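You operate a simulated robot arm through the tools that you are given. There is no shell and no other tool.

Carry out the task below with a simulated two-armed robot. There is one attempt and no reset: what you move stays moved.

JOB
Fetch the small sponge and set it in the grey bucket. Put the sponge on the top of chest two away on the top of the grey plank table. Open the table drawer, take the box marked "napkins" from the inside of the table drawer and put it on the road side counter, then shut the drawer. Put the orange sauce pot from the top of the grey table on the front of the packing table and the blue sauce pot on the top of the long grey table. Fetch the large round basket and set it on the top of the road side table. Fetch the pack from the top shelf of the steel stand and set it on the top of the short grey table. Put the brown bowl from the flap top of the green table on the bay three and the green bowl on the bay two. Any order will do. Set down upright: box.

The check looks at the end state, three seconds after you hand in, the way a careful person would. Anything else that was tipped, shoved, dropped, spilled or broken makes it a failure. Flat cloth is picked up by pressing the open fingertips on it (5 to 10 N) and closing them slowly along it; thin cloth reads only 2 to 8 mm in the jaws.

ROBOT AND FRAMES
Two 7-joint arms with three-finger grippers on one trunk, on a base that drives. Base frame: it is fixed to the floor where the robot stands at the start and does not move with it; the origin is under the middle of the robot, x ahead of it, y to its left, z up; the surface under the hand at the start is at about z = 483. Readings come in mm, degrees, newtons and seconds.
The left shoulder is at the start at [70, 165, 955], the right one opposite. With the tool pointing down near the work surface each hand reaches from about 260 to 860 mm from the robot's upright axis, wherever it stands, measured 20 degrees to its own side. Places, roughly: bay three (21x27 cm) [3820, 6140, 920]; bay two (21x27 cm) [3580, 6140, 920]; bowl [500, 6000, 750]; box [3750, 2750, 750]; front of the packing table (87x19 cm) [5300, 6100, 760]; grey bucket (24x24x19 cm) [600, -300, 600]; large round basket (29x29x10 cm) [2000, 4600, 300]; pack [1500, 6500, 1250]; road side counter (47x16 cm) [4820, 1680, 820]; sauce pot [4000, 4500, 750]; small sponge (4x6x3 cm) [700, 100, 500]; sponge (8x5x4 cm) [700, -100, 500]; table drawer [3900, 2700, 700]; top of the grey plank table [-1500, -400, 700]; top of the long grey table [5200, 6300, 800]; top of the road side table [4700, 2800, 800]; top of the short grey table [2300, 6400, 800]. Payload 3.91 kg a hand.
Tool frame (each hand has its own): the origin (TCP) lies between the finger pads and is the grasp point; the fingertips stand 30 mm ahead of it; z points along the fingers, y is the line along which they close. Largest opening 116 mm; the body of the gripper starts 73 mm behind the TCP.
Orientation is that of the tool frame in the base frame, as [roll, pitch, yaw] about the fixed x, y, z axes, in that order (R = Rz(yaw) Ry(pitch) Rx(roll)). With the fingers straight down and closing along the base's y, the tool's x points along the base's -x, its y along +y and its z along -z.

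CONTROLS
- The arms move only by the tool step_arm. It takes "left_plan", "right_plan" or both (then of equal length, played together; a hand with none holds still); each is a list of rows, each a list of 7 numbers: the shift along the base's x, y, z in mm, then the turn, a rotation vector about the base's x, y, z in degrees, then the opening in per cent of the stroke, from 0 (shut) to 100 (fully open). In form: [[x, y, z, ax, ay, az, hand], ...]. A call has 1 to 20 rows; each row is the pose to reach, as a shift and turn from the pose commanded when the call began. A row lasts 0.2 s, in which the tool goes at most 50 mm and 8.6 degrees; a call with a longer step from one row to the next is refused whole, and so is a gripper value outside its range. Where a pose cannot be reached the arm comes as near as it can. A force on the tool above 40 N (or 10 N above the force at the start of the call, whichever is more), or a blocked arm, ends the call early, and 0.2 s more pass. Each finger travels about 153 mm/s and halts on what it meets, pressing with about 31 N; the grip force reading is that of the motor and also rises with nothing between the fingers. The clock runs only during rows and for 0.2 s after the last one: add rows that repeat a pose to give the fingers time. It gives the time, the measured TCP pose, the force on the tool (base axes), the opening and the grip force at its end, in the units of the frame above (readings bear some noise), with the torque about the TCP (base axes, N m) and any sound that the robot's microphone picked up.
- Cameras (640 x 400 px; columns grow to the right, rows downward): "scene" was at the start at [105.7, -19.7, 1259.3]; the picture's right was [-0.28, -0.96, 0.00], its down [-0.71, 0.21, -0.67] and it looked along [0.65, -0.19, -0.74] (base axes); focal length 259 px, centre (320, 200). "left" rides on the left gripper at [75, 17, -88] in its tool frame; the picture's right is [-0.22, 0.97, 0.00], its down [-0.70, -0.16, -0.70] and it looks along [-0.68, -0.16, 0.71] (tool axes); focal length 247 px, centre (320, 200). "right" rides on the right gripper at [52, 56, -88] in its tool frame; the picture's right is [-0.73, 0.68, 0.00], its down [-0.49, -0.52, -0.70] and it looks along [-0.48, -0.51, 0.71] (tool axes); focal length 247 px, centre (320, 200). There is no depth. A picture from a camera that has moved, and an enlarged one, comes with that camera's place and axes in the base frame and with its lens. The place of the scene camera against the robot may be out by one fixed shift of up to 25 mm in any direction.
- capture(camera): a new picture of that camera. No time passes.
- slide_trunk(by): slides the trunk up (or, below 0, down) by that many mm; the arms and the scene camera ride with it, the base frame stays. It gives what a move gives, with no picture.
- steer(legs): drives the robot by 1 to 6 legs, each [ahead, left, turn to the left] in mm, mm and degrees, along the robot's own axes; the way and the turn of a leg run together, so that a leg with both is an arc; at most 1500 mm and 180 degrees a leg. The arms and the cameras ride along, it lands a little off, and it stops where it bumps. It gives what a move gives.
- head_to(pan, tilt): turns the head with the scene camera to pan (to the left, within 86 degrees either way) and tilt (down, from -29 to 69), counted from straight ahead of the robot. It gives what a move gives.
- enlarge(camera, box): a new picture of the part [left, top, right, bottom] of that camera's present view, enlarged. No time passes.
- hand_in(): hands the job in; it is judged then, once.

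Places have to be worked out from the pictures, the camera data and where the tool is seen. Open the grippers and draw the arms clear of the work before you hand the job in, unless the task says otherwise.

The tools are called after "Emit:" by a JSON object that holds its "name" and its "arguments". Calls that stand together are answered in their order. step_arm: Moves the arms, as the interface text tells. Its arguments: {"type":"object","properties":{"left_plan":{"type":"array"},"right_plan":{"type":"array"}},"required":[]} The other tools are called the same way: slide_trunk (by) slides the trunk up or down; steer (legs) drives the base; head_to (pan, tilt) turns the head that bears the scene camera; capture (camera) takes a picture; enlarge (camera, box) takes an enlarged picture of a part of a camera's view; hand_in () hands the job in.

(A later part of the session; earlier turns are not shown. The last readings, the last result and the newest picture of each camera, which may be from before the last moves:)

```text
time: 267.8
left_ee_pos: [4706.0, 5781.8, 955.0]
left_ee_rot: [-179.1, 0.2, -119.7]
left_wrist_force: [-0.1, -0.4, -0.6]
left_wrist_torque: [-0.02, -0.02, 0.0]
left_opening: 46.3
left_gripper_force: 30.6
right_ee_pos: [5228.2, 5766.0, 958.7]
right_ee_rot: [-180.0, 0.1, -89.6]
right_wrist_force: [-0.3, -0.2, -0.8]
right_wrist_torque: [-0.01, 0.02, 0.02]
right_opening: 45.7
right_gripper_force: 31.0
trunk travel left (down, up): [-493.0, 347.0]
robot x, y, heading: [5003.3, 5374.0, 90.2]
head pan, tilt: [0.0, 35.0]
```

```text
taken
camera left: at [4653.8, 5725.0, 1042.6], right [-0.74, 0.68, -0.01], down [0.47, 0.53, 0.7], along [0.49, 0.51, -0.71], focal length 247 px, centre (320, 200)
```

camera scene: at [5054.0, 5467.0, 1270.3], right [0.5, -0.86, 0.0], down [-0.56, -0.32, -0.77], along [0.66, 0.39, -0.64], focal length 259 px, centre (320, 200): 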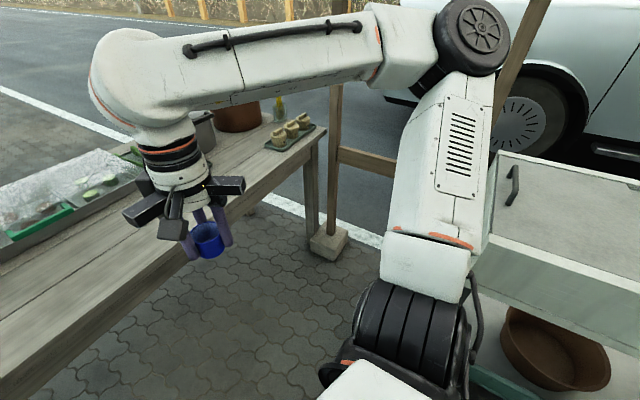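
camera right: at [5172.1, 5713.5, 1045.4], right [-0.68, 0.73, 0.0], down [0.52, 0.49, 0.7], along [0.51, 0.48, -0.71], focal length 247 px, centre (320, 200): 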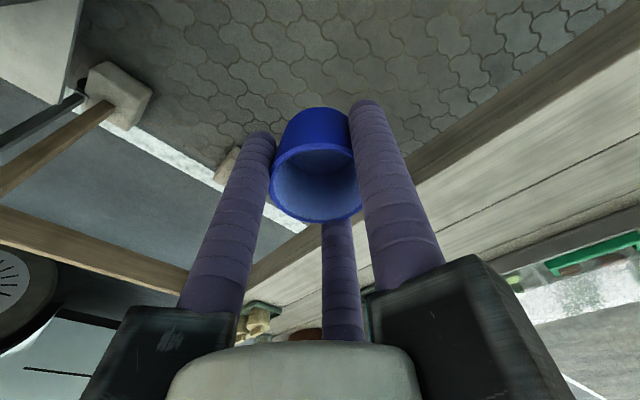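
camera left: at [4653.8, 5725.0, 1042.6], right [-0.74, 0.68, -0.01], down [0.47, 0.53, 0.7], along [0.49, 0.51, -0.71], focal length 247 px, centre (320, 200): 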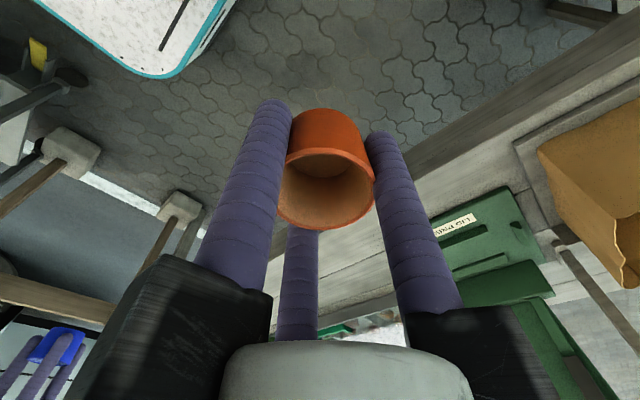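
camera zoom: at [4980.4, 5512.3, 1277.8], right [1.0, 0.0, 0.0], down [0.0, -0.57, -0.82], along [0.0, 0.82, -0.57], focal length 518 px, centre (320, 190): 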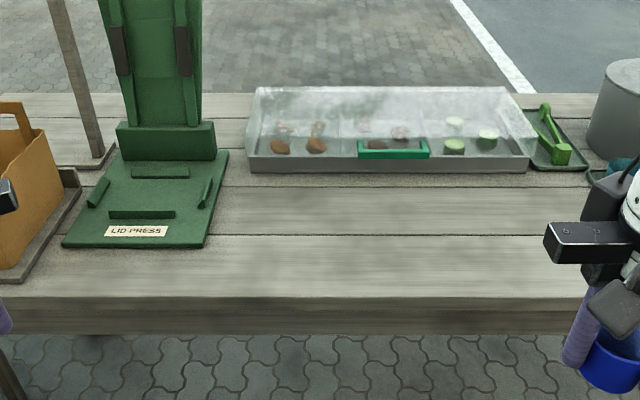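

The table top is near z≈786 with its front edge at y≈5973. I'll put the orange pot on the front strip at about [4960, 6085] and the blue at about [5150, 6180]. I drive 80 mm closer and move both hands in above those spots.

Emit:
{"name": "steer", "arguments": {"legs": [[80, 0, 0]]}}

Emit:
{"name": "step_arm", "arguments": {"left_plan": [[25, 20, 0, 0, 0, 0, 25], [55, 40, 0, 0, 0, 0, 25], [85, 60, 0, 0, 0, 0, 25], [115, 85, 0, 0, 0, 0, 25], [145, 110, 0, 0, 0, 0, 25], [175, 135, 0, 0, 0, 0, 25], [205, 165, 0, 0, 0, 0, 25], [235, 190, 0, 0, 0, 0, 25], [255, 220, -10, 0, 0, 0, 25], [255, 222, -40, 0, 0, 0, 25]], "right_plan": [[-5, 30, 0, 0, 0, 0, 25], [-10, 65, 0, 0, 0, 0, 25], [-20, 100, 0, 0, 0, 0, 25], [-30, 135, 0, 0, 0, 0, 25], [-40, 170, 0, 0, 0, 0, 25], [-50, 205, 0, 0, 0, 0, 25], [-60, 240, 0, 0, 0, 0, 25], [-70, 275, 0, 0, 0, 0, 25], [-76, 310, -10, 0, 0, 0, 25], [-76, 335, -40, 0, 0, 0, 25]]}}

Emit:
{"name": "capture", "arguments": {"camera": "scene"}}

Emit:
{"name": "capture", "arguments": {"camera": "left"}}

Emit:
{"name": "capture", "arguments": {"camera": "right"}}

```text
time: 268.8
left_ee_pos: [4707.1, 5862.3, 953.3]
left_ee_rot: [-179.0, 0.3, -119.8]
left_wrist_force: [0.1, 0.9, -0.2]
left_wrist_torque: [-0.05, -0.02, -0.01]
left_opening: 46.0
left_gripper_force: 31.2
right_ee_pos: [5229.2, 5846.5, 956.6]
right_ee_rot: [-180.0, 0.0, -89.8]
right_wrist_force: [0.7, 1.1, -0.6]
right_wrist_torque: [-0.07, -0.02, -0.01]
right_opening: 45.7
right_gripper_force: 30.9
trunk travel left (down, up): [-493.0, 347.0]
robot x, y, heading: [5000.5, 5449.4, 90.3]
head pan, tilt: [0.0, 35.0]
```

```text
time: 271.0
left_ee_pos: [4962.2, 6085.3, 915.1]
left_ee_rot: [-179.0, 0.2, -119.7]
left_wrist_force: [-0.2, 0.2, -0.9]
left_wrist_torque: [-0.03, -0.03, 0.05]
left_opening: 46.0
left_gripper_force: 31.2
right_ee_pos: [5151.7, 6184.0, 914.9]
right_ee_rot: [180.0, 0.1, -89.7]
right_wrist_force: [0.1, -0.2, -0.4]
right_wrist_torque: [-0.04, 0.01, 0.03]
right_opening: 45.8
right_gripper_force: 31.0
trunk travel left (down, up): [-493.0, 347.0]
robot x, y, heading: [4999.2, 5451.1, 90.3]
head pan, tilt: [0.0, 35.0]
```

```text
taken
camera scene: at [4980.0, 5593.5, 1277.7], right [1.0, 0.0, 0.0], down [0.0, -0.57, -0.82], along [0.0, 0.82, -0.57], focal length 259 px, centre (320, 200)
```

scene: 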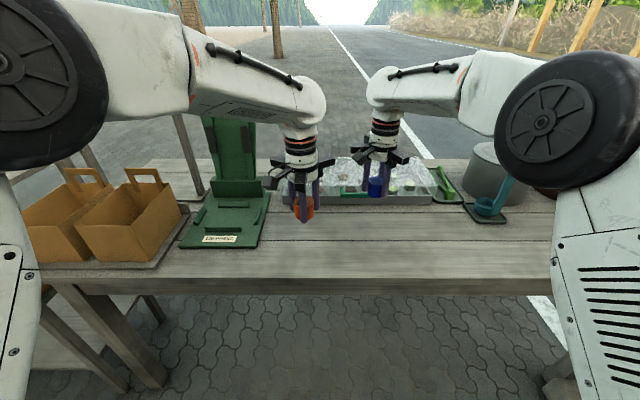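

```text
taken
camera left: at [4909.5, 6027.7, 1002.1], right [-0.73, 0.68, -0.02], down [0.47, 0.53, 0.7], along [0.49, 0.51, -0.71], focal length 247 px, centre (320, 200)
```

left: 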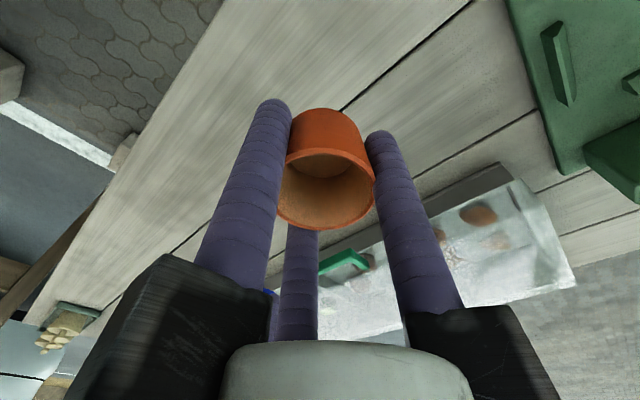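

```text
taken
camera right: at [5095.8, 6131.5, 1004.2], right [-0.68, 0.73, 0.0], down [0.52, 0.49, 0.7], along [0.51, 0.48, -0.71], focal length 247 px, centre (320, 200)
```

right: 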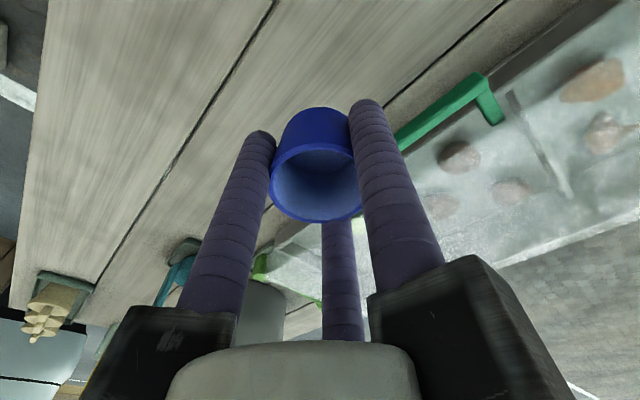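

The seams in both views agree on a table height of about z≈764. I move the blue 30 mm further back to y≈6215, and lower both to z≈832, then feel for the surface.

Emit:
{"name": "step_arm", "arguments": {"left_plan": [[0, 0, -25, 0, 0, 0, 25], [0, 0, -50, 0, 0, 0, 25], [0, 0, -75, 0, 0, 0, 25], [0, 0, -83, 0, 0, 0, 25], [0, 0, -83, 0, 0, 0, 25]], "right_plan": [[0, 15, -10, 0, 0, 0, 25], [0, 30, -35, 0, 0, 0, 25], [0, 30, -65, 0, 0, 0, 25], [0, 30, -83, 0, 0, 0, 25], [0, 30, -83, 0, 0, 0, 25]]}}

Emit:
{"name": "step_arm", "arguments": {"left_plan": [[0, 0, -5, 0, 0, 0, 25], [0, 0, -10, 0, 0, 0, 25], [0, 0, -10, 0, 0, 0, 25]], "right_plan": [[0, 0, -5, 0, 0, 0, 25], [0, 0, -10, 0, 0, 0, 25], [0, 0, -10, 0, 0, 0, 25]]}}

Emit:
{"name": "enlarge", "arguments": {"camera": "scene", "box": [240, 120, 440, 290]}}

```text
time: 272.2
left_ee_pos: [4962.9, 6083.2, 831.0]
left_ee_rot: [-179.1, 0.2, -119.8]
left_wrist_force: [0.6, 0.0, -0.7]
left_wrist_torque: [0.0, 0.02, -0.01]
left_opening: 46.0
left_gripper_force: 31.4
right_ee_pos: [5153.0, 6211.3, 834.6]
right_ee_rot: [-179.9, 0.3, -89.8]
right_wrist_force: [-0.1, -0.2, 0.4]
right_wrist_torque: [-0.04, 0.02, 0.02]
right_opening: 46.0
right_gripper_force: 31.7
trunk travel left (down, up): [-493.0, 347.0]
robot x, y, heading: [5000.2, 5451.3, 90.3]
head pan, tilt: [0.0, 35.0]
```

```text
time: 273.0
left_ee_pos: [4962.2, 6083.5, 821.2]
left_ee_rot: [-179.1, 0.1, -119.8]
left_wrist_force: [-0.9, 0.2, -0.4]
left_wrist_torque: [-0.03, 0.02, 0.03]
left_opening: 46.0
left_gripper_force: 30.9
right_ee_pos: [5152.6, 6210.9, 824.4]
right_ee_rot: [180.0, 0.2, -89.9]
right_wrist_force: [0.5, 0.0, -1.1]
right_wrist_torque: [-0.01, 0.0, 0.01]
right_opening: 45.8
right_gripper_force: 31.1
trunk travel left (down, up): [-493.0, 347.0]
robot x, y, heading: [5001.3, 5449.3, 90.1]
head pan, tilt: [0.0, 35.0]
```

```text
2.35 times, centred on (340, 205) of scene
camera zoom: at [4980.3, 5591.9, 1277.8], right [1.0, 0.0, 0.0], down [0.0, -0.57, -0.82], along [0.0, 0.82, -0.57], focal length 610 px, centre (273, 188)
```

zoom: 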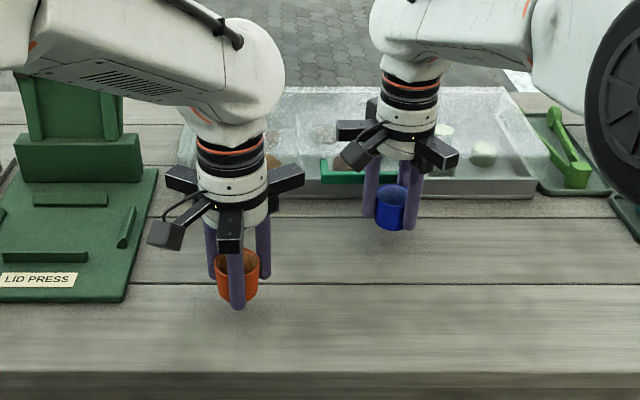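

No contact yet; I continue down in small steps with both hands.

Emit:
{"name": "step_arm", "arguments": {"left_plan": [[0, 0, -4, 0, 0, 0, 25], [0, 0, -7, 0, 0, 0, 25], [0, 0, -7, 0, 0, 0, 25]], "right_plan": [[0, 0, -4, 0, 0, 0, 25], [0, 0, -7, 0, 0, 0, 25], [0, 0, -7, 0, 0, 0, 25]]}}

Emit:
{"name": "step_arm", "arguments": {"left_plan": [[0, 0, -4, 0, 0, 0, 25], [0, 0, -6, 0, 0, 0, 25], [0, 0, -6, 0, 0, 0, 25]], "right_plan": [[0, 0, -4, 0, 0, 0, 25], [0, 0, -6, 0, 0, 0, 25], [0, 0, -6, 0, 0, 0, 25]]}}

```text
time: 273.8
left_ee_pos: [4962.3, 6083.6, 813.8]
left_ee_rot: [-179.1, 0.3, -119.8]
left_wrist_force: [-0.7, -0.2, -0.2]
left_wrist_torque: [-0.02, -0.04, -0.04]
left_opening: 46.0
left_gripper_force: 31.1
right_ee_pos: [5152.2, 6211.3, 816.8]
right_ee_rot: [180.0, 0.2, -89.8]
right_wrist_force: [0.1, 0.4, 1.0]
right_wrist_torque: [0.0, -0.01, -0.01]
right_opening: 46.0
right_gripper_force: 31.3
trunk travel left (down, up): [-493.0, 347.0]
robot x, y, heading: [4999.9, 5451.2, 90.0]
head pan, tilt: [0.0, 35.0]
```

```text
time: 274.6
left_ee_pos: [4962.1, 6083.9, 808.0]
left_ee_rot: [-179.2, 0.2, -119.8]
left_wrist_force: [0.2, -0.7, 0.2]
left_wrist_torque: [0.01, -0.02, -0.01]
left_opening: 45.9
left_gripper_force: 30.9
right_ee_pos: [5153.1, 6211.2, 810.3]
right_ee_rot: [-180.0, 0.1, -89.8]
right_wrist_force: [0.0, -0.7, 0.0]
right_wrist_torque: [0.0, 0.01, 0.01]
right_opening: 46.0
right_gripper_force: 30.8
trunk travel left (down, up): [-493.0, 347.0]
robot x, y, heading: [4998.3, 5449.0, 90.1]
head pan, tilt: [0.0, 35.0]
```

Still free. I go on in 4 mm steps.

Emit:
{"name": "step_arm", "arguments": {"left_plan": [[0, 0, -4, 0, 0, 0, 25], [0, 0, -4, 0, 0, 0, 25]], "right_plan": [[0, 0, -4, 0, 0, 0, 25], [0, 0, -4, 0, 0, 0, 25]]}}

Emit:
{"name": "step_arm", "arguments": {"left_plan": [[0, 0, -4, 0, 0, 0, 25], [0, 0, -4, 0, 0, 0, 25]], "right_plan": [[0, 0, -4, 0, 0, 0, 25], [0, 0, -4, 0, 0, 0, 25]]}}

Emit:
{"name": "enlarge", "arguments": {"camera": "scene", "box": [240, 120, 440, 290]}}

```text
time: 275.2
left_ee_pos: [4962.7, 6084.7, 803.8]
left_ee_rot: [-179.1, 0.2, -119.8]
left_wrist_force: [-0.6, -0.3, -0.3]
left_wrist_torque: [0.01, 0.01, 0.02]
left_opening: 46.3
left_gripper_force: 30.9
right_ee_pos: [5153.0, 6210.5, 805.8]
right_ee_rot: [180.0, 0.2, -89.8]
right_wrist_force: [-0.8, 0.2, -0.1]
right_wrist_torque: [-0.01, 0.0, -0.03]
right_opening: 45.7
right_gripper_force: 30.9
trunk travel left (down, up): [-493.0, 347.0]
robot x, y, heading: [5004.4, 5447.7, 90.2]
head pan, tilt: [0.0, 35.0]
```

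```text
time: 275.8
left_ee_pos: [4961.8, 6083.0, 800.2]
left_ee_rot: [-179.1, 0.3, -119.8]
left_wrist_force: [0.9, 0.8, 0.0]
left_wrist_torque: [-0.03, 0.01, 0.01]
left_opening: 46.2
left_gripper_force: 31.7
right_ee_pos: [5153.8, 6211.2, 802.5]
right_ee_rot: [-179.9, 0.3, -89.8]
right_wrist_force: [-0.4, 0.3, -0.1]
right_wrist_torque: [0.0, 0.02, 0.01]
right_opening: 45.9
right_gripper_force: 31.5
trunk travel left (down, up): [-493.0, 347.0]
robot x, y, heading: [5001.6, 5453.6, 89.9]
head pan, tilt: [0.0, 35.0]
```

```text
2.35 times, centred on (340, 205) of scene
camera zoom: at [4980.3, 5591.8, 1277.9], right [1.0, 0.0, 0.0], down [0.0, -0.57, -0.82], along [0.0, 0.82, -0.57], focal length 610 px, centre (273, 188)
```

zoom: 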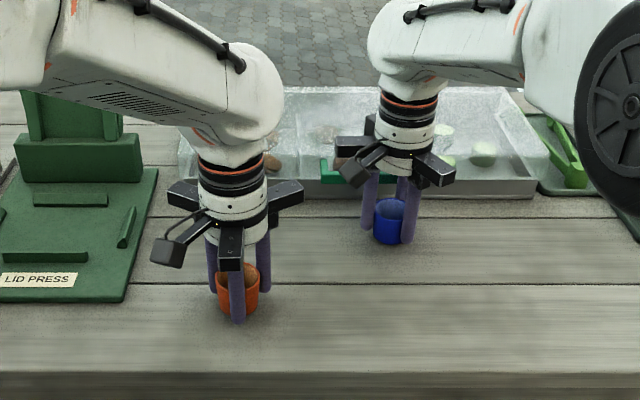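

Tips are at z≈770 and still free. I continue.

Emit:
{"name": "step_arm", "arguments": {"left_plan": [[0, 0, -4, 0, 0, 0, 25], [0, 0, -4, 0, 0, 0, 25]], "right_plan": [[0, 0, -4, 0, 0, 0, 25], [0, 0, -4, 0, 0, 0, 25]]}}

Emit:
{"name": "step_arm", "arguments": {"left_plan": [[0, 0, -4, 0, 0, 0, 25], [0, 0, -4, 0, 0, 0, 25]], "right_plan": [[0, 0, -4, 0, 0, 0, 25], [0, 0, -4, 0, 0, 0, 25]]}}

```text
time: 276.4
left_ee_pos: [4961.8, 6084.6, 794.9]
left_ee_rot: [-179.1, 0.2, -119.8]
left_wrist_force: [-0.4, 0.3, 0.6]
left_wrist_torque: [0.0, 0.0, 0.01]
left_opening: 46.2
left_gripper_force: 30.9
right_ee_pos: [5153.5, 6211.3, 797.8]
right_ee_rot: [179.9, 0.2, -89.8]
right_wrist_force: [0.1, 0.9, 0.1]
right_wrist_torque: [0.03, -0.02, -0.02]
right_opening: 45.7
right_gripper_force: 30.9
trunk travel left (down, up): [-493.0, 347.0]
robot x, y, heading: [4999.1, 5450.6, 90.0]
head pan, tilt: [0.0, 35.0]
```

```text
time: 277.0
left_ee_pos: [4962.4, 6083.7, 792.2]
left_ee_rot: [-179.1, 0.2, -119.9]
left_wrist_force: [0.7, -0.1, 1.5]
left_wrist_torque: [0.0, -0.04, 0.0]
left_opening: 45.7
left_gripper_force: 30.9
right_ee_pos: [5154.2, 6210.3, 798.2]
right_ee_rot: [180.0, 0.4, -89.8]
right_wrist_force: [1.9, 2.2, 13.8]
right_wrist_torque: [-0.04, -0.06, 0.01]
right_opening: 45.9
right_gripper_force: 31.1
trunk travel left (down, up): [-493.0, 347.0]
robot x, y, heading: [5001.6, 5455.6, 90.3]
head pan, tilt: [0.0, 35.0]
```

The blue touches (14 N) and the orange begins to (1.5 N). I ease the right up 2 mm and the left down 2 mm, then open both slowly.

Emit:
{"name": "step_arm", "arguments": {"left_plan": [[0, 0, -2, 0, 0, 0, 25], [0, 0, -2, 0, 0, 0, 42], [0, 0, -2, 0, 0, 0, 50], [0, 0, -2, 0, 0, 0, 60], [0, 0, -2, 0, 0, 0, 60]], "right_plan": [[0, 0, 2, 0, 0, 0, 25], [0, 0, 2, 0, 0, 0, 42], [0, 0, 2, 0, 0, 0, 50], [0, 0, 2, 0, 0, 0, 60], [0, 0, 2, 0, 0, 0, 60]]}}

Emit:
{"name": "capture", "arguments": {"camera": "left"}}

Emit:
{"name": "capture", "arguments": {"camera": "right"}}

```text
time: 278.2
left_ee_pos: [4962.0, 6081.9, 790.8]
left_ee_rot: [-179.2, 0.3, -119.8]
left_wrist_force: [0.8, -0.1, 0.0]
left_wrist_torque: [0.03, 0.0, 0.01]
left_opening: 69.4
left_gripper_force: 0.0
right_ee_pos: [5152.5, 6207.9, 797.4]
right_ee_rot: [-179.9, 0.1, -89.7]
right_wrist_force: [-3.9, -26.8, -3.6]
right_wrist_torque: [0.56, -0.12, -0.35]
right_opening: 57.1
right_gripper_force: 0.1
trunk travel left (down, up): [-493.0, 347.0]
robot x, y, heading: [5001.3, 5452.7, 89.8]
head pan, tilt: [0.0, 35.0]
```

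```text
taken
camera left: at [4908.5, 6024.6, 879.0], right [-0.73, 0.68, -0.01], down [0.47, 0.53, 0.71], along [0.49, 0.51, -0.71], focal length 247 px, centre (320, 200)
```

left: 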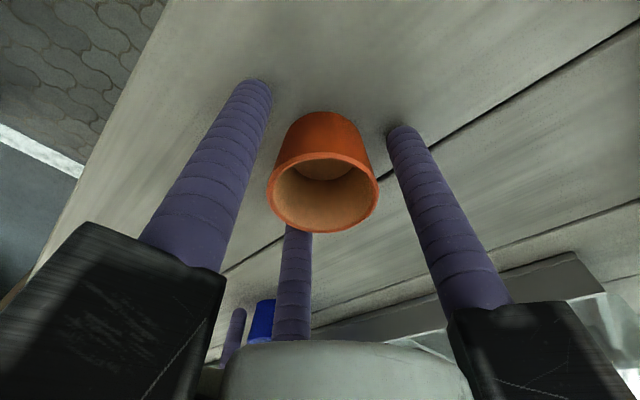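

```text
taken
camera right: at [5096.3, 6154.6, 884.9], right [-0.68, 0.73, 0.0], down [0.52, 0.49, 0.7], along [0.51, 0.48, -0.71], focal length 247 px, centre (320, 200)
```

right: 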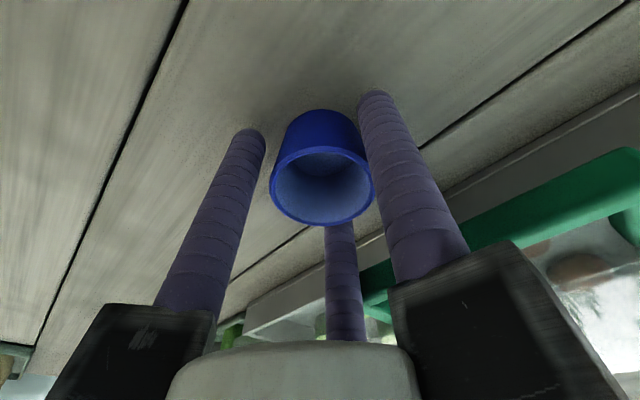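

The right hand's far finger is pressing on the display box's handle with 27 N. I immediately narrow the right fingers a little and ease 3 mm back to relieve it.

Emit:
{"name": "step_arm", "arguments": {"right_plan": [[0, 0, 0, 0, 0, 0, 46], [0, -2, 0, 0, 0, 0, 46], [0, -2, 0, 0, 0, 0, 46]]}}

Emit:
{"name": "capture", "arguments": {"camera": "right"}}

Emit:
{"name": "enlarge", "arguments": {"camera": "scene", "box": [280, 120, 460, 270]}}

```text
time: 279.0
left_ee_pos: [4962.2, 6083.5, 791.1]
left_ee_rot: [-179.1, 0.2, -119.8]
left_wrist_force: [-1.2, -4.1, 6.9]
left_wrist_torque: [0.0, 0.26, 0.17]
left_opening: 69.0
left_gripper_force: 0.1
right_ee_pos: [5153.7, 6207.8, 797.3]
right_ee_rot: [180.0, 0.2, -89.8]
right_wrist_force: [-0.3, -0.4, -0.4]
right_wrist_torque: [0.01, -0.01, 0.01]
right_opening: 53.6
right_gripper_force: 0.1
trunk travel left (down, up): [-493.0, 347.0]
robot x, y, heading: [5001.4, 5452.1, 90.1]
head pan, tilt: [0.0, 35.0]
```

```text
taken
camera right: at [5096.8, 6155.4, 886.0], right [-0.68, 0.73, 0.0], down [0.52, 0.48, 0.7], along [0.51, 0.48, -0.71], focal length 247 px, centre (320, 200)
```

right: 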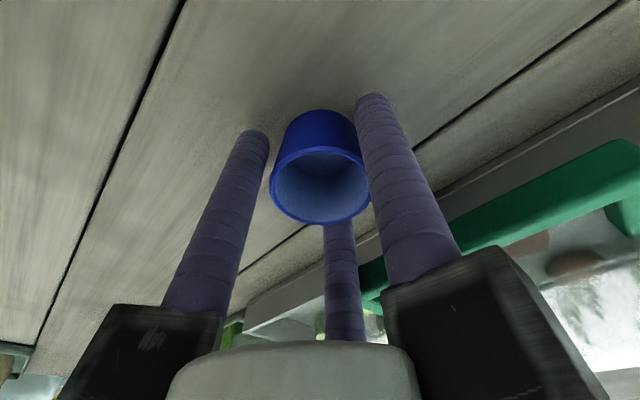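

```text
2.67 times, centred on (370, 195) of scene
camera zoom: at [4980.4, 5591.0, 1278.1], right [1.0, 0.0, 0.0], down [0.0, -0.57, -0.82], along [0.0, 0.82, -0.57], focal length 691 px, centre (187, 213)
```

zoom: 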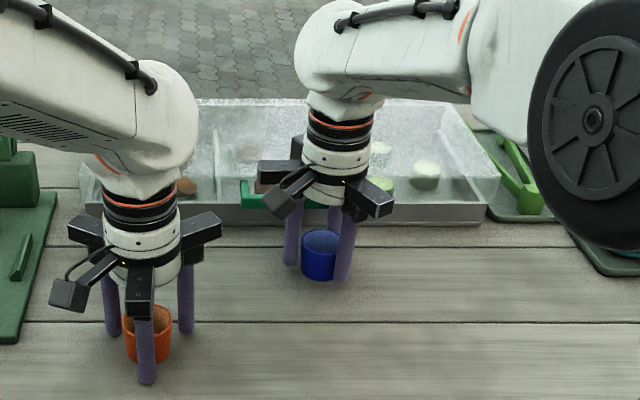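

The force is gone. I raise both hands straight up, slowly at first.

Emit:
{"name": "step_arm", "arguments": {"left_plan": [[0, 0, 8, 0, 0, 0, 60], [0, 0, 18, 0, 0, 0, 60], [0, 0, 30, 0, 0, 0, 60], [0, 0, 45, 0, 0, 0, 60]], "right_plan": [[0, 0, 8, 0, 0, 0, 46], [0, 0, 18, 0, 0, 0, 46], [0, 0, 30, 0, 0, 0, 46], [0, 0, 45, 0, 0, 0, 46]]}}

Emit:
{"name": "capture", "arguments": {"camera": "right"}}

Emit:
{"name": "capture", "arguments": {"camera": "left"}}

```text
time: 280.0
left_ee_pos: [4961.7, 6082.7, 834.6]
left_ee_rot: [-179.1, 0.2, -119.8]
left_wrist_force: [0.0, 0.2, 0.6]
left_wrist_torque: [0.03, 0.02, 0.0]
left_opening: 69.4
left_gripper_force: 0.0
right_ee_pos: [5153.8, 6207.5, 843.0]
right_ee_rot: [-180.0, 0.2, -89.8]
right_wrist_force: [-0.2, -1.3, -0.1]
right_wrist_torque: [0.02, 0.0, 0.0]
right_opening: 53.3
right_gripper_force: 0.0
trunk travel left (down, up): [-493.0, 347.0]
robot x, y, heading: [4999.2, 5452.5, 90.2]
head pan, tilt: [0.0, 35.0]
```

```text
taken
camera right: at [5096.4, 6154.8, 930.8], right [-0.68, 0.73, 0.0], down [0.52, 0.49, 0.7], along [0.51, 0.48, -0.71], focal length 247 px, centre (320, 200)
```

right: 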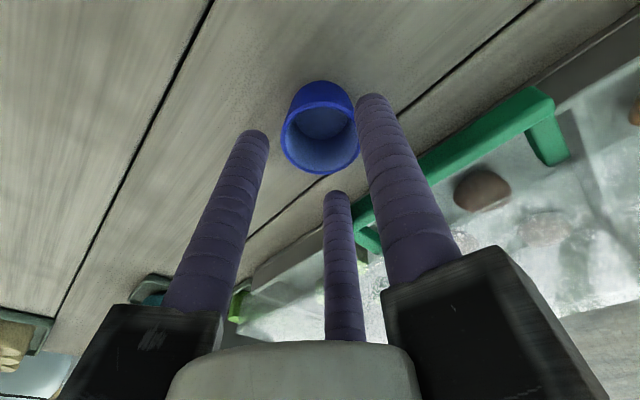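

```text
taken
camera left: at [4909.1, 6025.3, 923.3], right [-0.73, 0.68, -0.01], down [0.47, 0.53, 0.71], along [0.49, 0.51, -0.71], focal length 247 px, centre (320, 200)
```

left: 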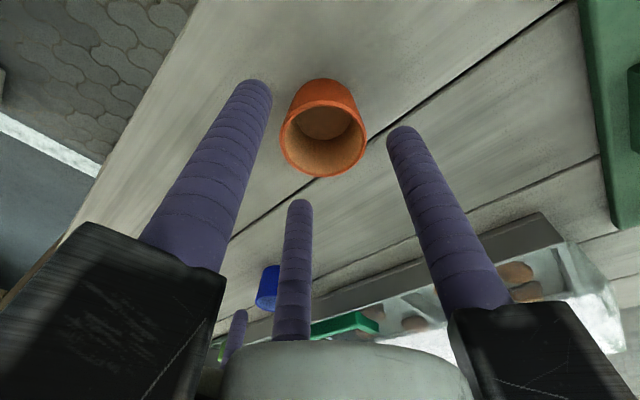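

Both pots stand upright on the packing table. I raise and draw both hands back to carrying pose, then drive left toward the steel stand.

Emit:
{"name": "step_arm", "arguments": {"left_plan": [[0, 0, 40, 0, 0, 0, 60], [0, 0, 85, 0, 0, 0, 60], [0, -20, 125, 0, 0, 5, 60], [-20, -55, 135, 0, 0, 10, 60], [-45, -90, 135, 0, 0, 15, 60], [-70, -125, 135, 0, 0, 20, 60], [-95, -160, 135, 0, 0, 25, 60], [-120, -195, 135, 0, 0, 30, 60], [-140, -230, 135, 0, 0, 30, 60], [-150, -260, 135, 0, 0, 30, 60]], "right_plan": [[0, -10, 40, 0, 0, 0, 46], [0, -30, 85, 0, 0, 0, 50], [0, -60, 115, 0, 0, 0, 50], [5, -95, 125, 0, 0, 0, 50], [10, -130, 125, 0, 0, 0, 50], [15, -165, 125, 0, 0, 0, 50], [20, -200, 125, 0, 0, 0, 50], [25, -240, 125, 0, 0, 0, 50], [30, -280, 125, 0, 0, 0, 50], [35, -320, 125, 0, 0, 0, 50]]}}

Emit:
{"name": "steer", "arguments": {"legs": [[30, 1000, 0]]}}

Emit:
{"name": "capture", "arguments": {"camera": "scene"}}

```text
time: 282.2
left_ee_pos: [4811.4, 5823.8, 971.1]
left_ee_rot: [-179.0, 0.4, -89.7]
left_wrist_force: [-0.9, -0.2, -0.1]
left_wrist_torque: [0.04, -0.06, 0.03]
left_opening: 69.8
left_gripper_force: 0.0
right_ee_pos: [5186.9, 5887.2, 967.7]
right_ee_rot: [-179.7, 0.5, -89.7]
right_wrist_force: [0.9, -0.3, 0.9]
right_wrist_torque: [0.0, 0.1, 0.0]
right_opening: 57.8
right_gripper_force: 0.0
trunk travel left (down, up): [-493.0, 347.0]
robot x, y, heading: [5000.6, 5450.2, 90.3]
head pan, tilt: [0.0, 35.0]
```

```text
time: 287.4
left_ee_pos: [3815.5, 5839.7, 970.5]
left_ee_rot: [-179.0, 0.1, -88.7]
left_wrist_force: [-0.2, 0.0, 0.0]
left_wrist_torque: [0.04, 0.0, -0.03]
left_opening: 69.6
left_gripper_force: 0.0
right_ee_pos: [4190.2, 5911.7, 965.6]
right_ee_rot: [-179.9, 0.2, -88.7]
right_wrist_force: [0.2, -0.4, -0.2]
right_wrist_torque: [0.02, -0.01, -0.03]
right_opening: 58.0
right_gripper_force: 0.1
trunk travel left (down, up): [-493.0, 347.0]
robot x, y, heading: [4010.9, 5467.5, 91.3]
head pan, tilt: [0.0, 35.0]
```

```text
taken
camera scene: at [3988.1, 5610.5, 1277.8], right [1.0, 0.02, 0.0], down [0.01, -0.57, -0.82], along [-0.02, 0.82, -0.57], focal length 259 px, centre (320, 200)
```

scene: 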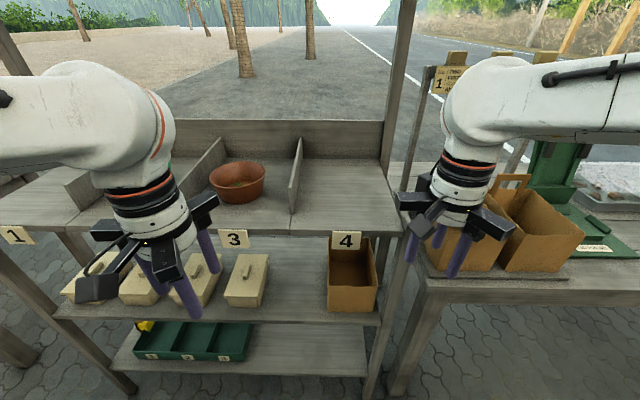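

The way along the shelf is clear. I continue left in legs to about [1560, 5350], in front of the steel stand.

Emit:
{"name": "steer", "arguments": {"legs": [[0, 0, -1.3], [-20, 800, 0], [-60, 650, 0], [-30, 980, 0]]}}

Emit:
{"name": "slide_trunk", "arguments": {"by": 330}}

Emit:
{"name": "head_to", "arguments": {"pan": 0, "tilt": 30}}

Emit:
{"name": "capture", "arguments": {"camera": "scene"}}

```text
time: 299.9
left_ee_pos: [1415.0, 5762.7, 969.3]
left_ee_rot: [-179.2, 0.3, -91.1]
left_wrist_force: [0.1, 0.8, -0.4]
left_wrist_torque: [0.01, -0.02, 0.02]
left_opening: 69.6
left_gripper_force: 0.0
right_ee_pos: [1790.3, 5817.9, 965.8]
right_ee_rot: [-179.8, 0.1, -91.0]
right_wrist_force: [0.2, 0.3, -0.5]
right_wrist_torque: [0.02, 0.02, -0.02]
right_opening: 58.0
right_gripper_force: 0.1
trunk travel left (down, up): [-493.0, 347.0]
robot x, y, heading: [1598.1, 5386.9, 88.8]
head pan, tilt: [0.0, 35.0]
```

```text
time: 303.1
left_ee_pos: [1415.5, 5762.3, 1298.8]
left_ee_rot: [-179.1, 0.2, -91.1]
left_wrist_force: [0.2, 0.0, -0.3]
left_wrist_torque: [-0.04, 0.01, 0.0]
left_opening: 69.4
left_gripper_force: 0.0
right_ee_pos: [1791.4, 5818.7, 1296.9]
right_ee_rot: [-180.0, 0.3, -91.0]
right_wrist_force: [0.4, 0.2, 0.6]
right_wrist_torque: [0.02, 0.02, 0.01]
right_opening: 57.9
right_gripper_force: 0.1
trunk travel left (down, up): [-823.0, 17.0]
robot x, y, heading: [1592.5, 5384.3, 88.6]
head pan, tilt: [0.0, 35.0]
```

```text
time: 303.8
left_ee_pos: [1416.4, 5761.2, 1299.8]
left_ee_rot: [-179.2, 0.2, -91.1]
left_wrist_force: [-0.8, 0.7, -0.4]
left_wrist_torque: [-0.01, 0.0, 0.02]
left_opening: 69.6
left_gripper_force: 0.2
right_ee_pos: [1792.6, 5819.2, 1295.4]
right_ee_rot: [-180.0, 0.2, -91.0]
right_wrist_force: [-0.2, -0.4, -0.1]
right_wrist_torque: [0.02, -0.01, -0.02]
right_opening: 58.0
right_gripper_force: 0.1
trunk travel left (down, up): [-823.0, 17.0]
robot x, y, heading: [1592.9, 5382.1, 88.9]
head pan, tilt: [0.0, 30.0]
```

```text
taken
camera scene: at [1577.7, 5527.5, 1615.6], right [1.0, -0.02, 0.0], down [-0.01, -0.5, -0.87], along [0.02, 0.87, -0.5], focal length 259 px, centre (320, 200)
```

scene: 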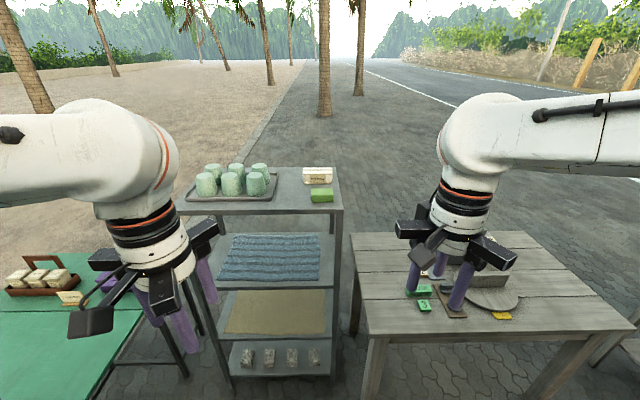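

From above, the top shelf shows the cup tray, the "NAPKINS" item and the green pack near [1618, 6184]. I enlarge it.

Emit:
{"name": "enlarge", "arguments": {"camera": "scene", "box": [170, 150, 360, 230]}}

Emit:
{"name": "enlarge", "arguments": {"camera": "scene", "box": [290, 155, 350, 215]}}

Emit:
{"name": "enlarge", "arguments": {"camera": "scene", "box": [340, 220, 640, 350]}}

```text
3.37 times, centred on (265, 190) of scene
camera zoom: at [1577.7, 5527.5, 1615.6], right [1.0, -0.02, 0.0], down [-0.01, -0.5, -0.87], along [0.02, 0.87, -0.5], focal length 873 px, centre (505, 234)
```

zoom: 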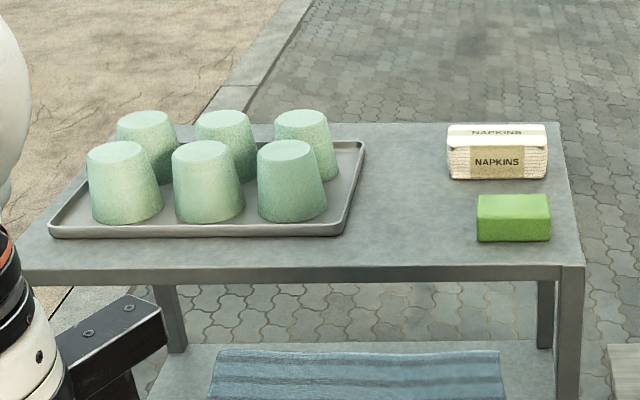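

```text
6.67 times, centred on (320, 185) of scene
camera zoom: at [1577.7, 5527.5, 1615.6], right [1.0, -0.02, 0.0], down [-0.01, -0.5, -0.87], along [0.02, 0.87, -0.5], focal length 1728 px, centre (320, 300)
```

zoom: 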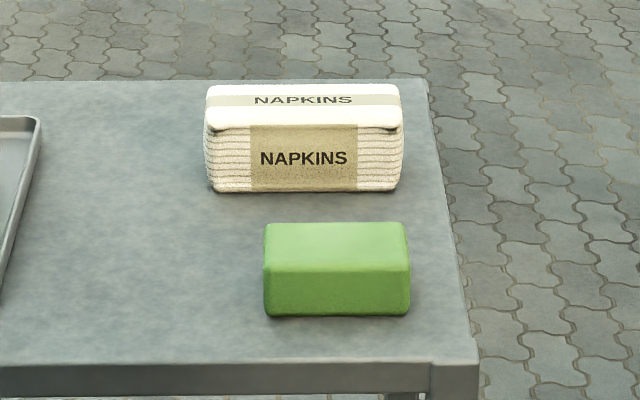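

```text
2.13 times, centred on (490, 285) of scene
camera zoom: at [1577.7, 5527.5, 1615.6], right [1.0, -0.02, 0.0], down [-0.01, -0.5, -0.87], along [0.02, 0.87, -0.5], focal length 553 px, centre (-43, 19)
```

zoom: 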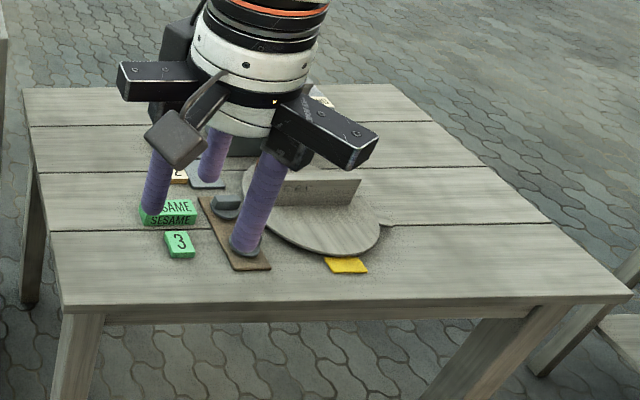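

I'm unsure which item is "the pack", so I look more closely at the stand's other shelves and at the short grey table for similar packs.

Emit:
{"name": "enlarge", "arguments": {"camera": "scene", "box": [200, 225, 345, 385]}}

Emit:
{"name": "enlarge", "arguments": {"camera": "scene", "box": [400, 230, 530, 330]}}

Emit:
{"name": "enlarge", "arguments": {"camera": "scene", "box": [0, 240, 150, 320]}}

```text
2.50 times, centred on (272, 305) of scene
camera zoom: at [1577.7, 5527.5, 1615.6], right [1.0, -0.02, 0.0], down [-0.01, -0.5, -0.87], along [0.02, 0.87, -0.5], focal length 648 px, centre (439, -62)
```

zoom: 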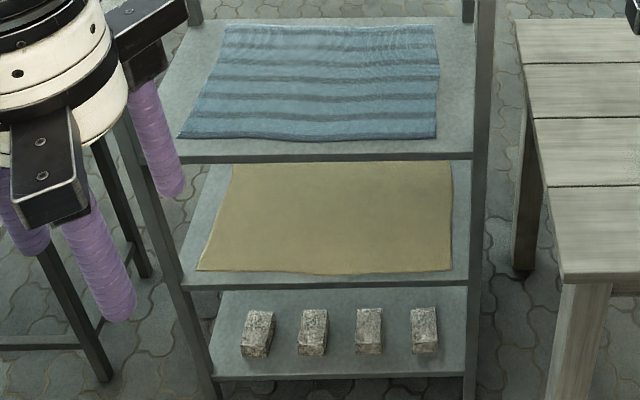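

```text
4.00 times, centred on (465, 280) of scene
camera zoom: at [1577.7, 5527.5, 1615.6], right [1.0, -0.02, 0.0], down [-0.01, -0.5, -0.87], along [0.02, 0.87, -0.5], focal length 1037 px, centre (-260, -120)
```

zoom: 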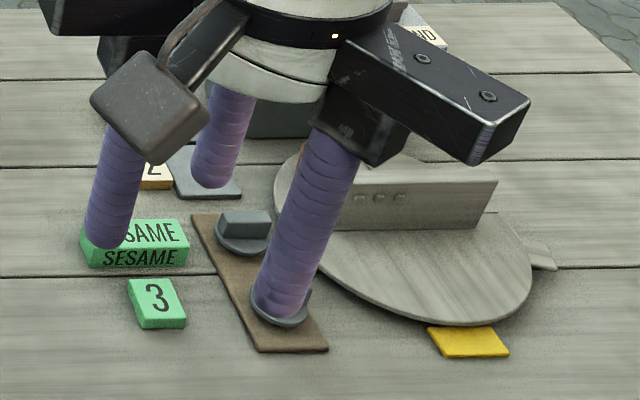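

```text
4.27 times, centred on (75, 280) of scene
camera zoom: at [1577.7, 5527.5, 1615.6], right [1.0, -0.02, 0.0], down [-0.01, -0.5, -0.87], along [0.02, 0.87, -0.5], focal length 1106 px, centre (1365, -141)
```

zoom: 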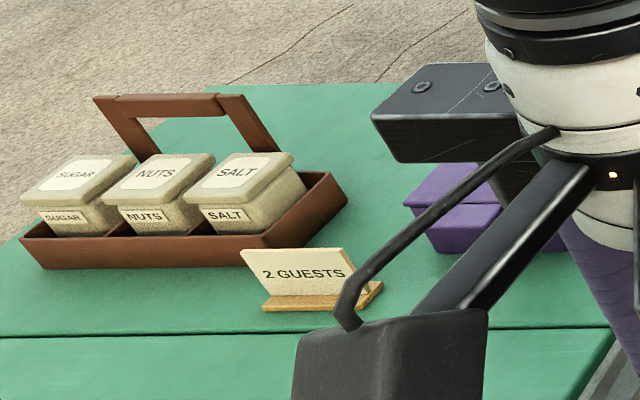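

The coarse position [1500, 6500, 1250] should help decide: I need exact places of both items. I bring the left hand in front of the shelf to look at them from close.

Emit:
{"name": "step_arm", "arguments": {"left_plan": [[15, 40, 5, 0, 0, 0, 60], [30, 85, 10, 0, 0, 0, 60], [45, 130, 20, 0, 0, 0, 60], [65, 175, 30, 0, 0, 0, 60], [85, 215, 40, 0, 0, 0, 60], [105, 255, 50, 0, 0, 0, 60], [125, 290, 60, 0, 0, 0, 60], [140, 320, 70, 0, 0, 0, 60], [150, 345, 75, 0, 0, 0, 60], [150, 345, 75, 0, 0, 0, 60]]}}

Emit:
{"name": "capture", "arguments": {"camera": "left"}}

Emit:
{"name": "capture", "arguments": {"camera": "scene"}}

```text
refused: row 4 steps farther than a row can; nothing moved
```

```text
taken
camera left: at [1395.5, 5685.9, 1388.1], right [-0.97, 0.24, -0.01], down [0.16, 0.69, 0.7], along [0.18, 0.68, -0.71], focal length 247 px, centre (320, 200)
```

left: 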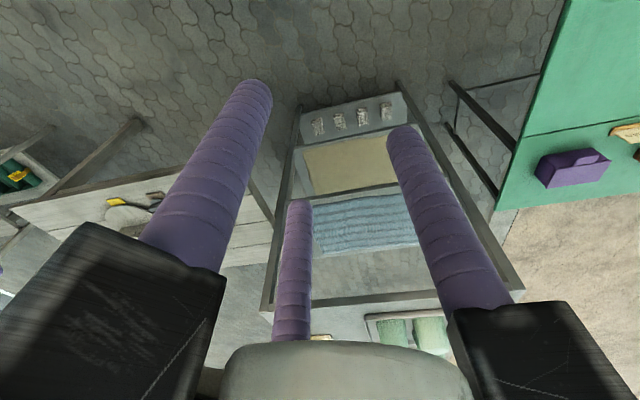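

```text
taken
camera scene: at [1577.7, 5527.5, 1615.6], right [1.0, -0.02, 0.0], down [-0.01, -0.5, -0.87], along [0.02, 0.87, -0.5], focal length 259 px, centre (320, 200)
```

scene: 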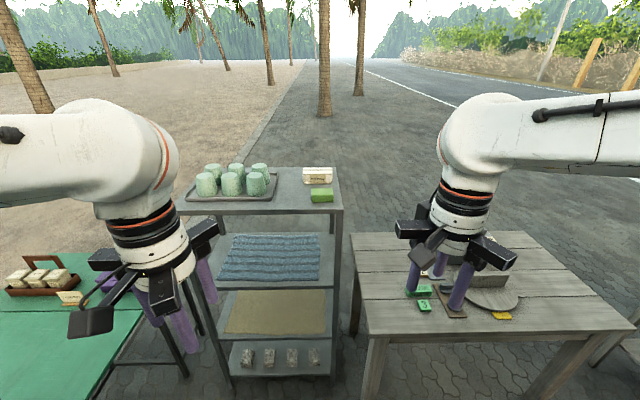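

One row was too long a step, so nothing moved. I repeat with shorter rows.

Emit:
{"name": "step_arm", "arguments": {"left_plan": [[15, 38, 5, 0, 0, 0, 60], [30, 78, 12, 0, 0, 0, 60], [45, 118, 20, 0, 0, 0, 60], [60, 158, 28, 0, 0, 0, 60], [78, 198, 36, 0, 0, 0, 60], [96, 236, 46, 0, 0, 0, 60], [114, 272, 56, 0, 0, 0, 60], [132, 308, 66, 0, 0, 0, 60], [150, 340, 75, 0, 0, 0, 60], [150, 340, 75, 0, 0, 0, 60]]}}

Emit:
{"name": "capture", "arguments": {"camera": "left"}}

Emit:
{"name": "capture", "arguments": {"camera": "scene"}}

```text
time: 306.0
left_ee_pos: [1563.6, 6098.7, 1376.0]
left_ee_rot: [-179.1, 0.4, -91.1]
left_wrist_force: [0.1, 0.5, 1.0]
left_wrist_torque: [0.03, -0.01, 0.01]
left_opening: 69.6
left_gripper_force: 0.0
right_ee_pos: [1790.0, 5816.7, 1296.5]
right_ee_rot: [-179.9, 0.2, -90.9]
right_wrist_force: [-0.1, 0.0, 0.3]
right_wrist_torque: [0.03, -0.01, 0.0]
right_opening: 58.0
right_gripper_force: 0.0
trunk travel left (down, up): [-823.0, 17.0]
robot x, y, heading: [1593.4, 5385.3, 88.6]
head pan, tilt: [0.0, 30.0]
```

```text
taken
camera left: at [1543.9, 6023.2, 1464.6], right [-0.97, 0.24, -0.01], down [0.16, 0.69, 0.71], along [0.18, 0.68, -0.71], focal length 247 px, centre (320, 200)
```

left: 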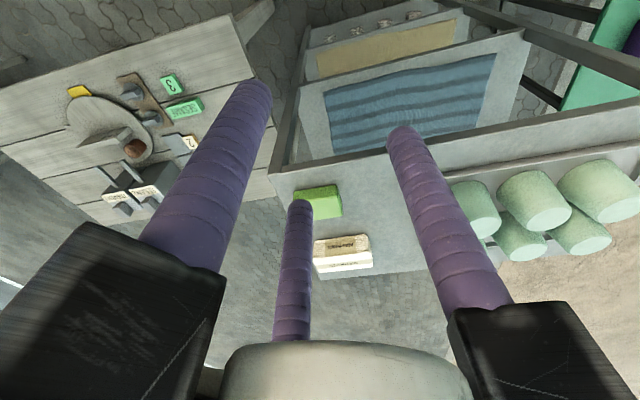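

```text
taken
camera scene: at [1577.1, 5526.0, 1615.8], right [1.0, -0.02, 0.0], down [-0.01, -0.5, -0.87], along [0.02, 0.87, -0.5], focal length 259 px, centre (320, 200)
```

scene: 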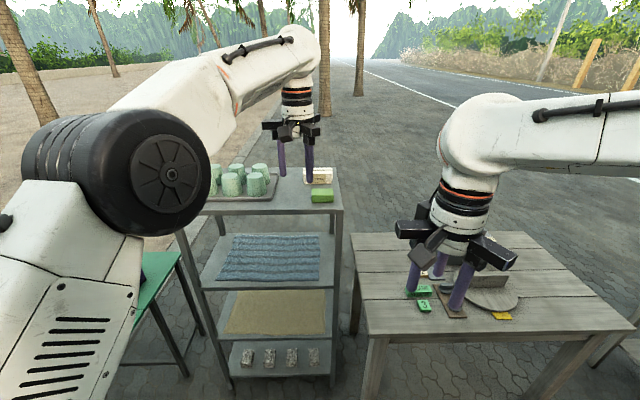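

Both close views give the NAPKINS pack at about [1607, 6435] and the green block at about [1620, 6293], so the listed place [1500, 6500, 1250] fits the banded NAPKINS pack. I take that as "the pack". It is about 115×52×45 mm and too far to reach, so I tuck the right hand away and drive 300 mm closer.

Emit:
{"name": "step_arm", "arguments": {"left_plan": [[0, 0, 10, 0, 0, 0, 60], [0, 0, 20, 0, 0, 0, 60], [0, 0, 20, 0, 0, 0, 60], [0, 0, 20, 0, 0, 0, 60]], "right_plan": [[25, -25, 0, 0, 0, 0, 50], [55, -50, 0, 0, 0, 0, 50], [85, -80, 0, 0, 0, 0, 50], [110, -100, 0, 0, 0, 0, 50]]}}

Emit:
{"name": "steer", "arguments": {"legs": [[300, 30, 1]]}}

Emit:
{"name": "capture", "arguments": {"camera": "scene"}}

Emit:
{"name": "capture", "arguments": {"camera": "left"}}

```text
time: 307.0
left_ee_pos: [1566.1, 6101.9, 1394.6]
left_ee_rot: [-179.1, 0.1, -91.1]
left_wrist_force: [0.1, -0.8, 0.1]
left_wrist_torque: [0.02, 0.03, 0.01]
left_opening: 69.7
left_gripper_force: 0.1
right_ee_pos: [1903.0, 5718.0, 1293.3]
right_ee_rot: [179.9, 0.2, -91.0]
right_wrist_force: [-0.1, -1.0, 0.6]
right_wrist_torque: [-0.02, 0.04, 0.0]
right_opening: 57.9
right_gripper_force: 0.0
trunk travel left (down, up): [-823.0, 17.0]
robot x, y, heading: [1596.5, 5383.7, 88.8]
head pan, tilt: [0.0, 30.0]
```

```text
time: 309.0
left_ee_pos: [1523.6, 6397.7, 1396.5]
left_ee_rot: [-179.1, 0.3, -90.0]
left_wrist_force: [1.0, -0.3, 0.0]
left_wrist_torque: [0.0, -0.02, 0.01]
left_opening: 69.7
left_gripper_force: 0.2
right_ee_pos: [1867.9, 6020.9, 1295.5]
right_ee_rot: [180.0, 0.3, -89.9]
right_wrist_force: [0.2, -0.5, 0.2]
right_wrist_torque: [0.0, 0.0, 0.01]
right_opening: 58.1
right_gripper_force: 0.0
trunk travel left (down, up): [-823.0, 17.0]
robot x, y, heading: [1566.6, 5685.3, 90.1]
head pan, tilt: [0.0, 30.0]
```

```text
taken
camera scene: at [1548.5, 5824.2, 1615.9], right [1.0, 0.0, 0.0], down [0.0, -0.5, -0.87], along [0.0, 0.87, -0.5], focal length 259 px, centre (320, 200)
```

scene: 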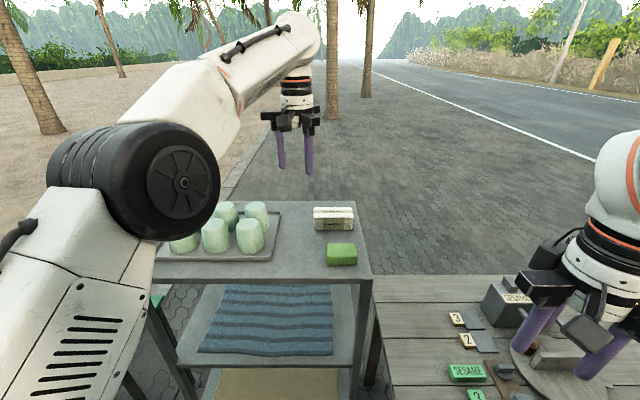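

```text
taken
camera left: at [1504.5, 6321.7, 1484.5], right [-0.97, 0.22, -0.01], down [0.15, 0.69, 0.71], along [0.17, 0.69, -0.71], focal length 247 px, centre (320, 200)
```

left: 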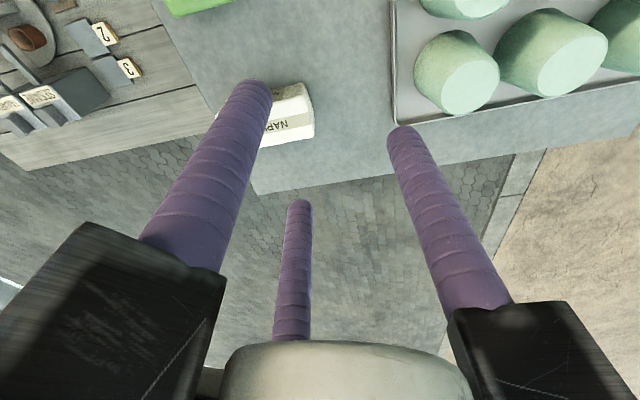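

The pack is at about [1607, 6436]. I turn the left hand +90° so one finger goes in front and two behind it, and hover over it at z≈1320.

Emit:
{"name": "step_arm", "arguments": {"left_plan": [[8, 5, 0, 0, 0, 8.2, 70], [16, 10, 0, 0, 0, 16.4, 80], [24, 15, 0, 0, 0, 24.6, 90], [32, 20, 0, 0, 0, 32.8, 100], [40, 25, 0, 0, 0, 41, 100], [48, 30, 0, 0, 0, 49.2, 100], [56, 35, -10, 0, 0, 57.4, 100], [64, 40, -25, 0, 0, 65.6, 100], [72, 45, -40, 0, 0, 73.8, 100], [80, 48, -60, 0, 0, 82, 100], [83, 49, -76, 0, 0, 90, 100], [83, 49, -76, 0, 0, 90, 100]]}}

Emit:
{"name": "capture", "arguments": {"camera": "left"}}

Emit:
{"name": "capture", "arguments": {"camera": "scene"}}

```text
time: 311.6
left_ee_pos: [1561.2, 6437.8, 1315.2]
left_ee_rot: [-179.0, 0.2, 0.3]
left_wrist_force: [0.3, 0.1, 0.5]
left_wrist_torque: [-0.01, -0.03, 0.04]
left_opening: 115.9
left_gripper_force: 0.1
left hand out of reach, approached as far as the arm can: row 2, 3, 4, 5, 6, 7, 8, 9, 10, 11, 12
right_ee_pos: [1866.8, 6023.6, 1295.3]
right_ee_rot: [-179.9, 0.2, -89.9]
right_wrist_force: [-0.7, -0.1, 0.0]
right_wrist_torque: [-0.02, -0.02, 0.02]
right_opening: 58.0
right_gripper_force: 0.0
trunk travel left (down, up): [-823.0, 17.0]
robot x, y, heading: [1568.5, 5684.4, 90.0]
head pan, tilt: [0.0, 30.0]
```

```text
taken
camera left: at [1636.3, 6416.9, 1404.0], right [-0.22, -0.98, -0.02], down [-0.69, 0.14, 0.71], along [-0.69, 0.17, -0.71], focal length 247 px, centre (320, 200)
```

left: 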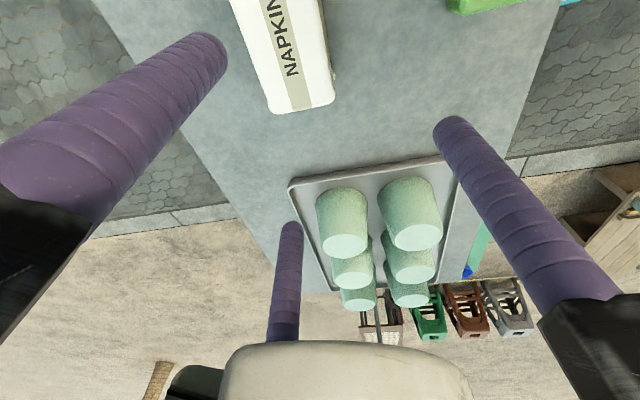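

```text
taken
camera scene: at [1546.5, 5826.8, 1615.6], right [1.0, 0.0, 0.0], down [0.0, -0.5, -0.87], along [0.0, 0.87, -0.5], focal length 259 px, centre (320, 200)
```

scene: 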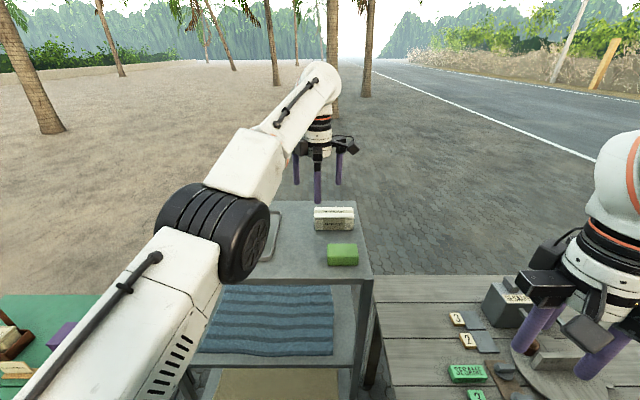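

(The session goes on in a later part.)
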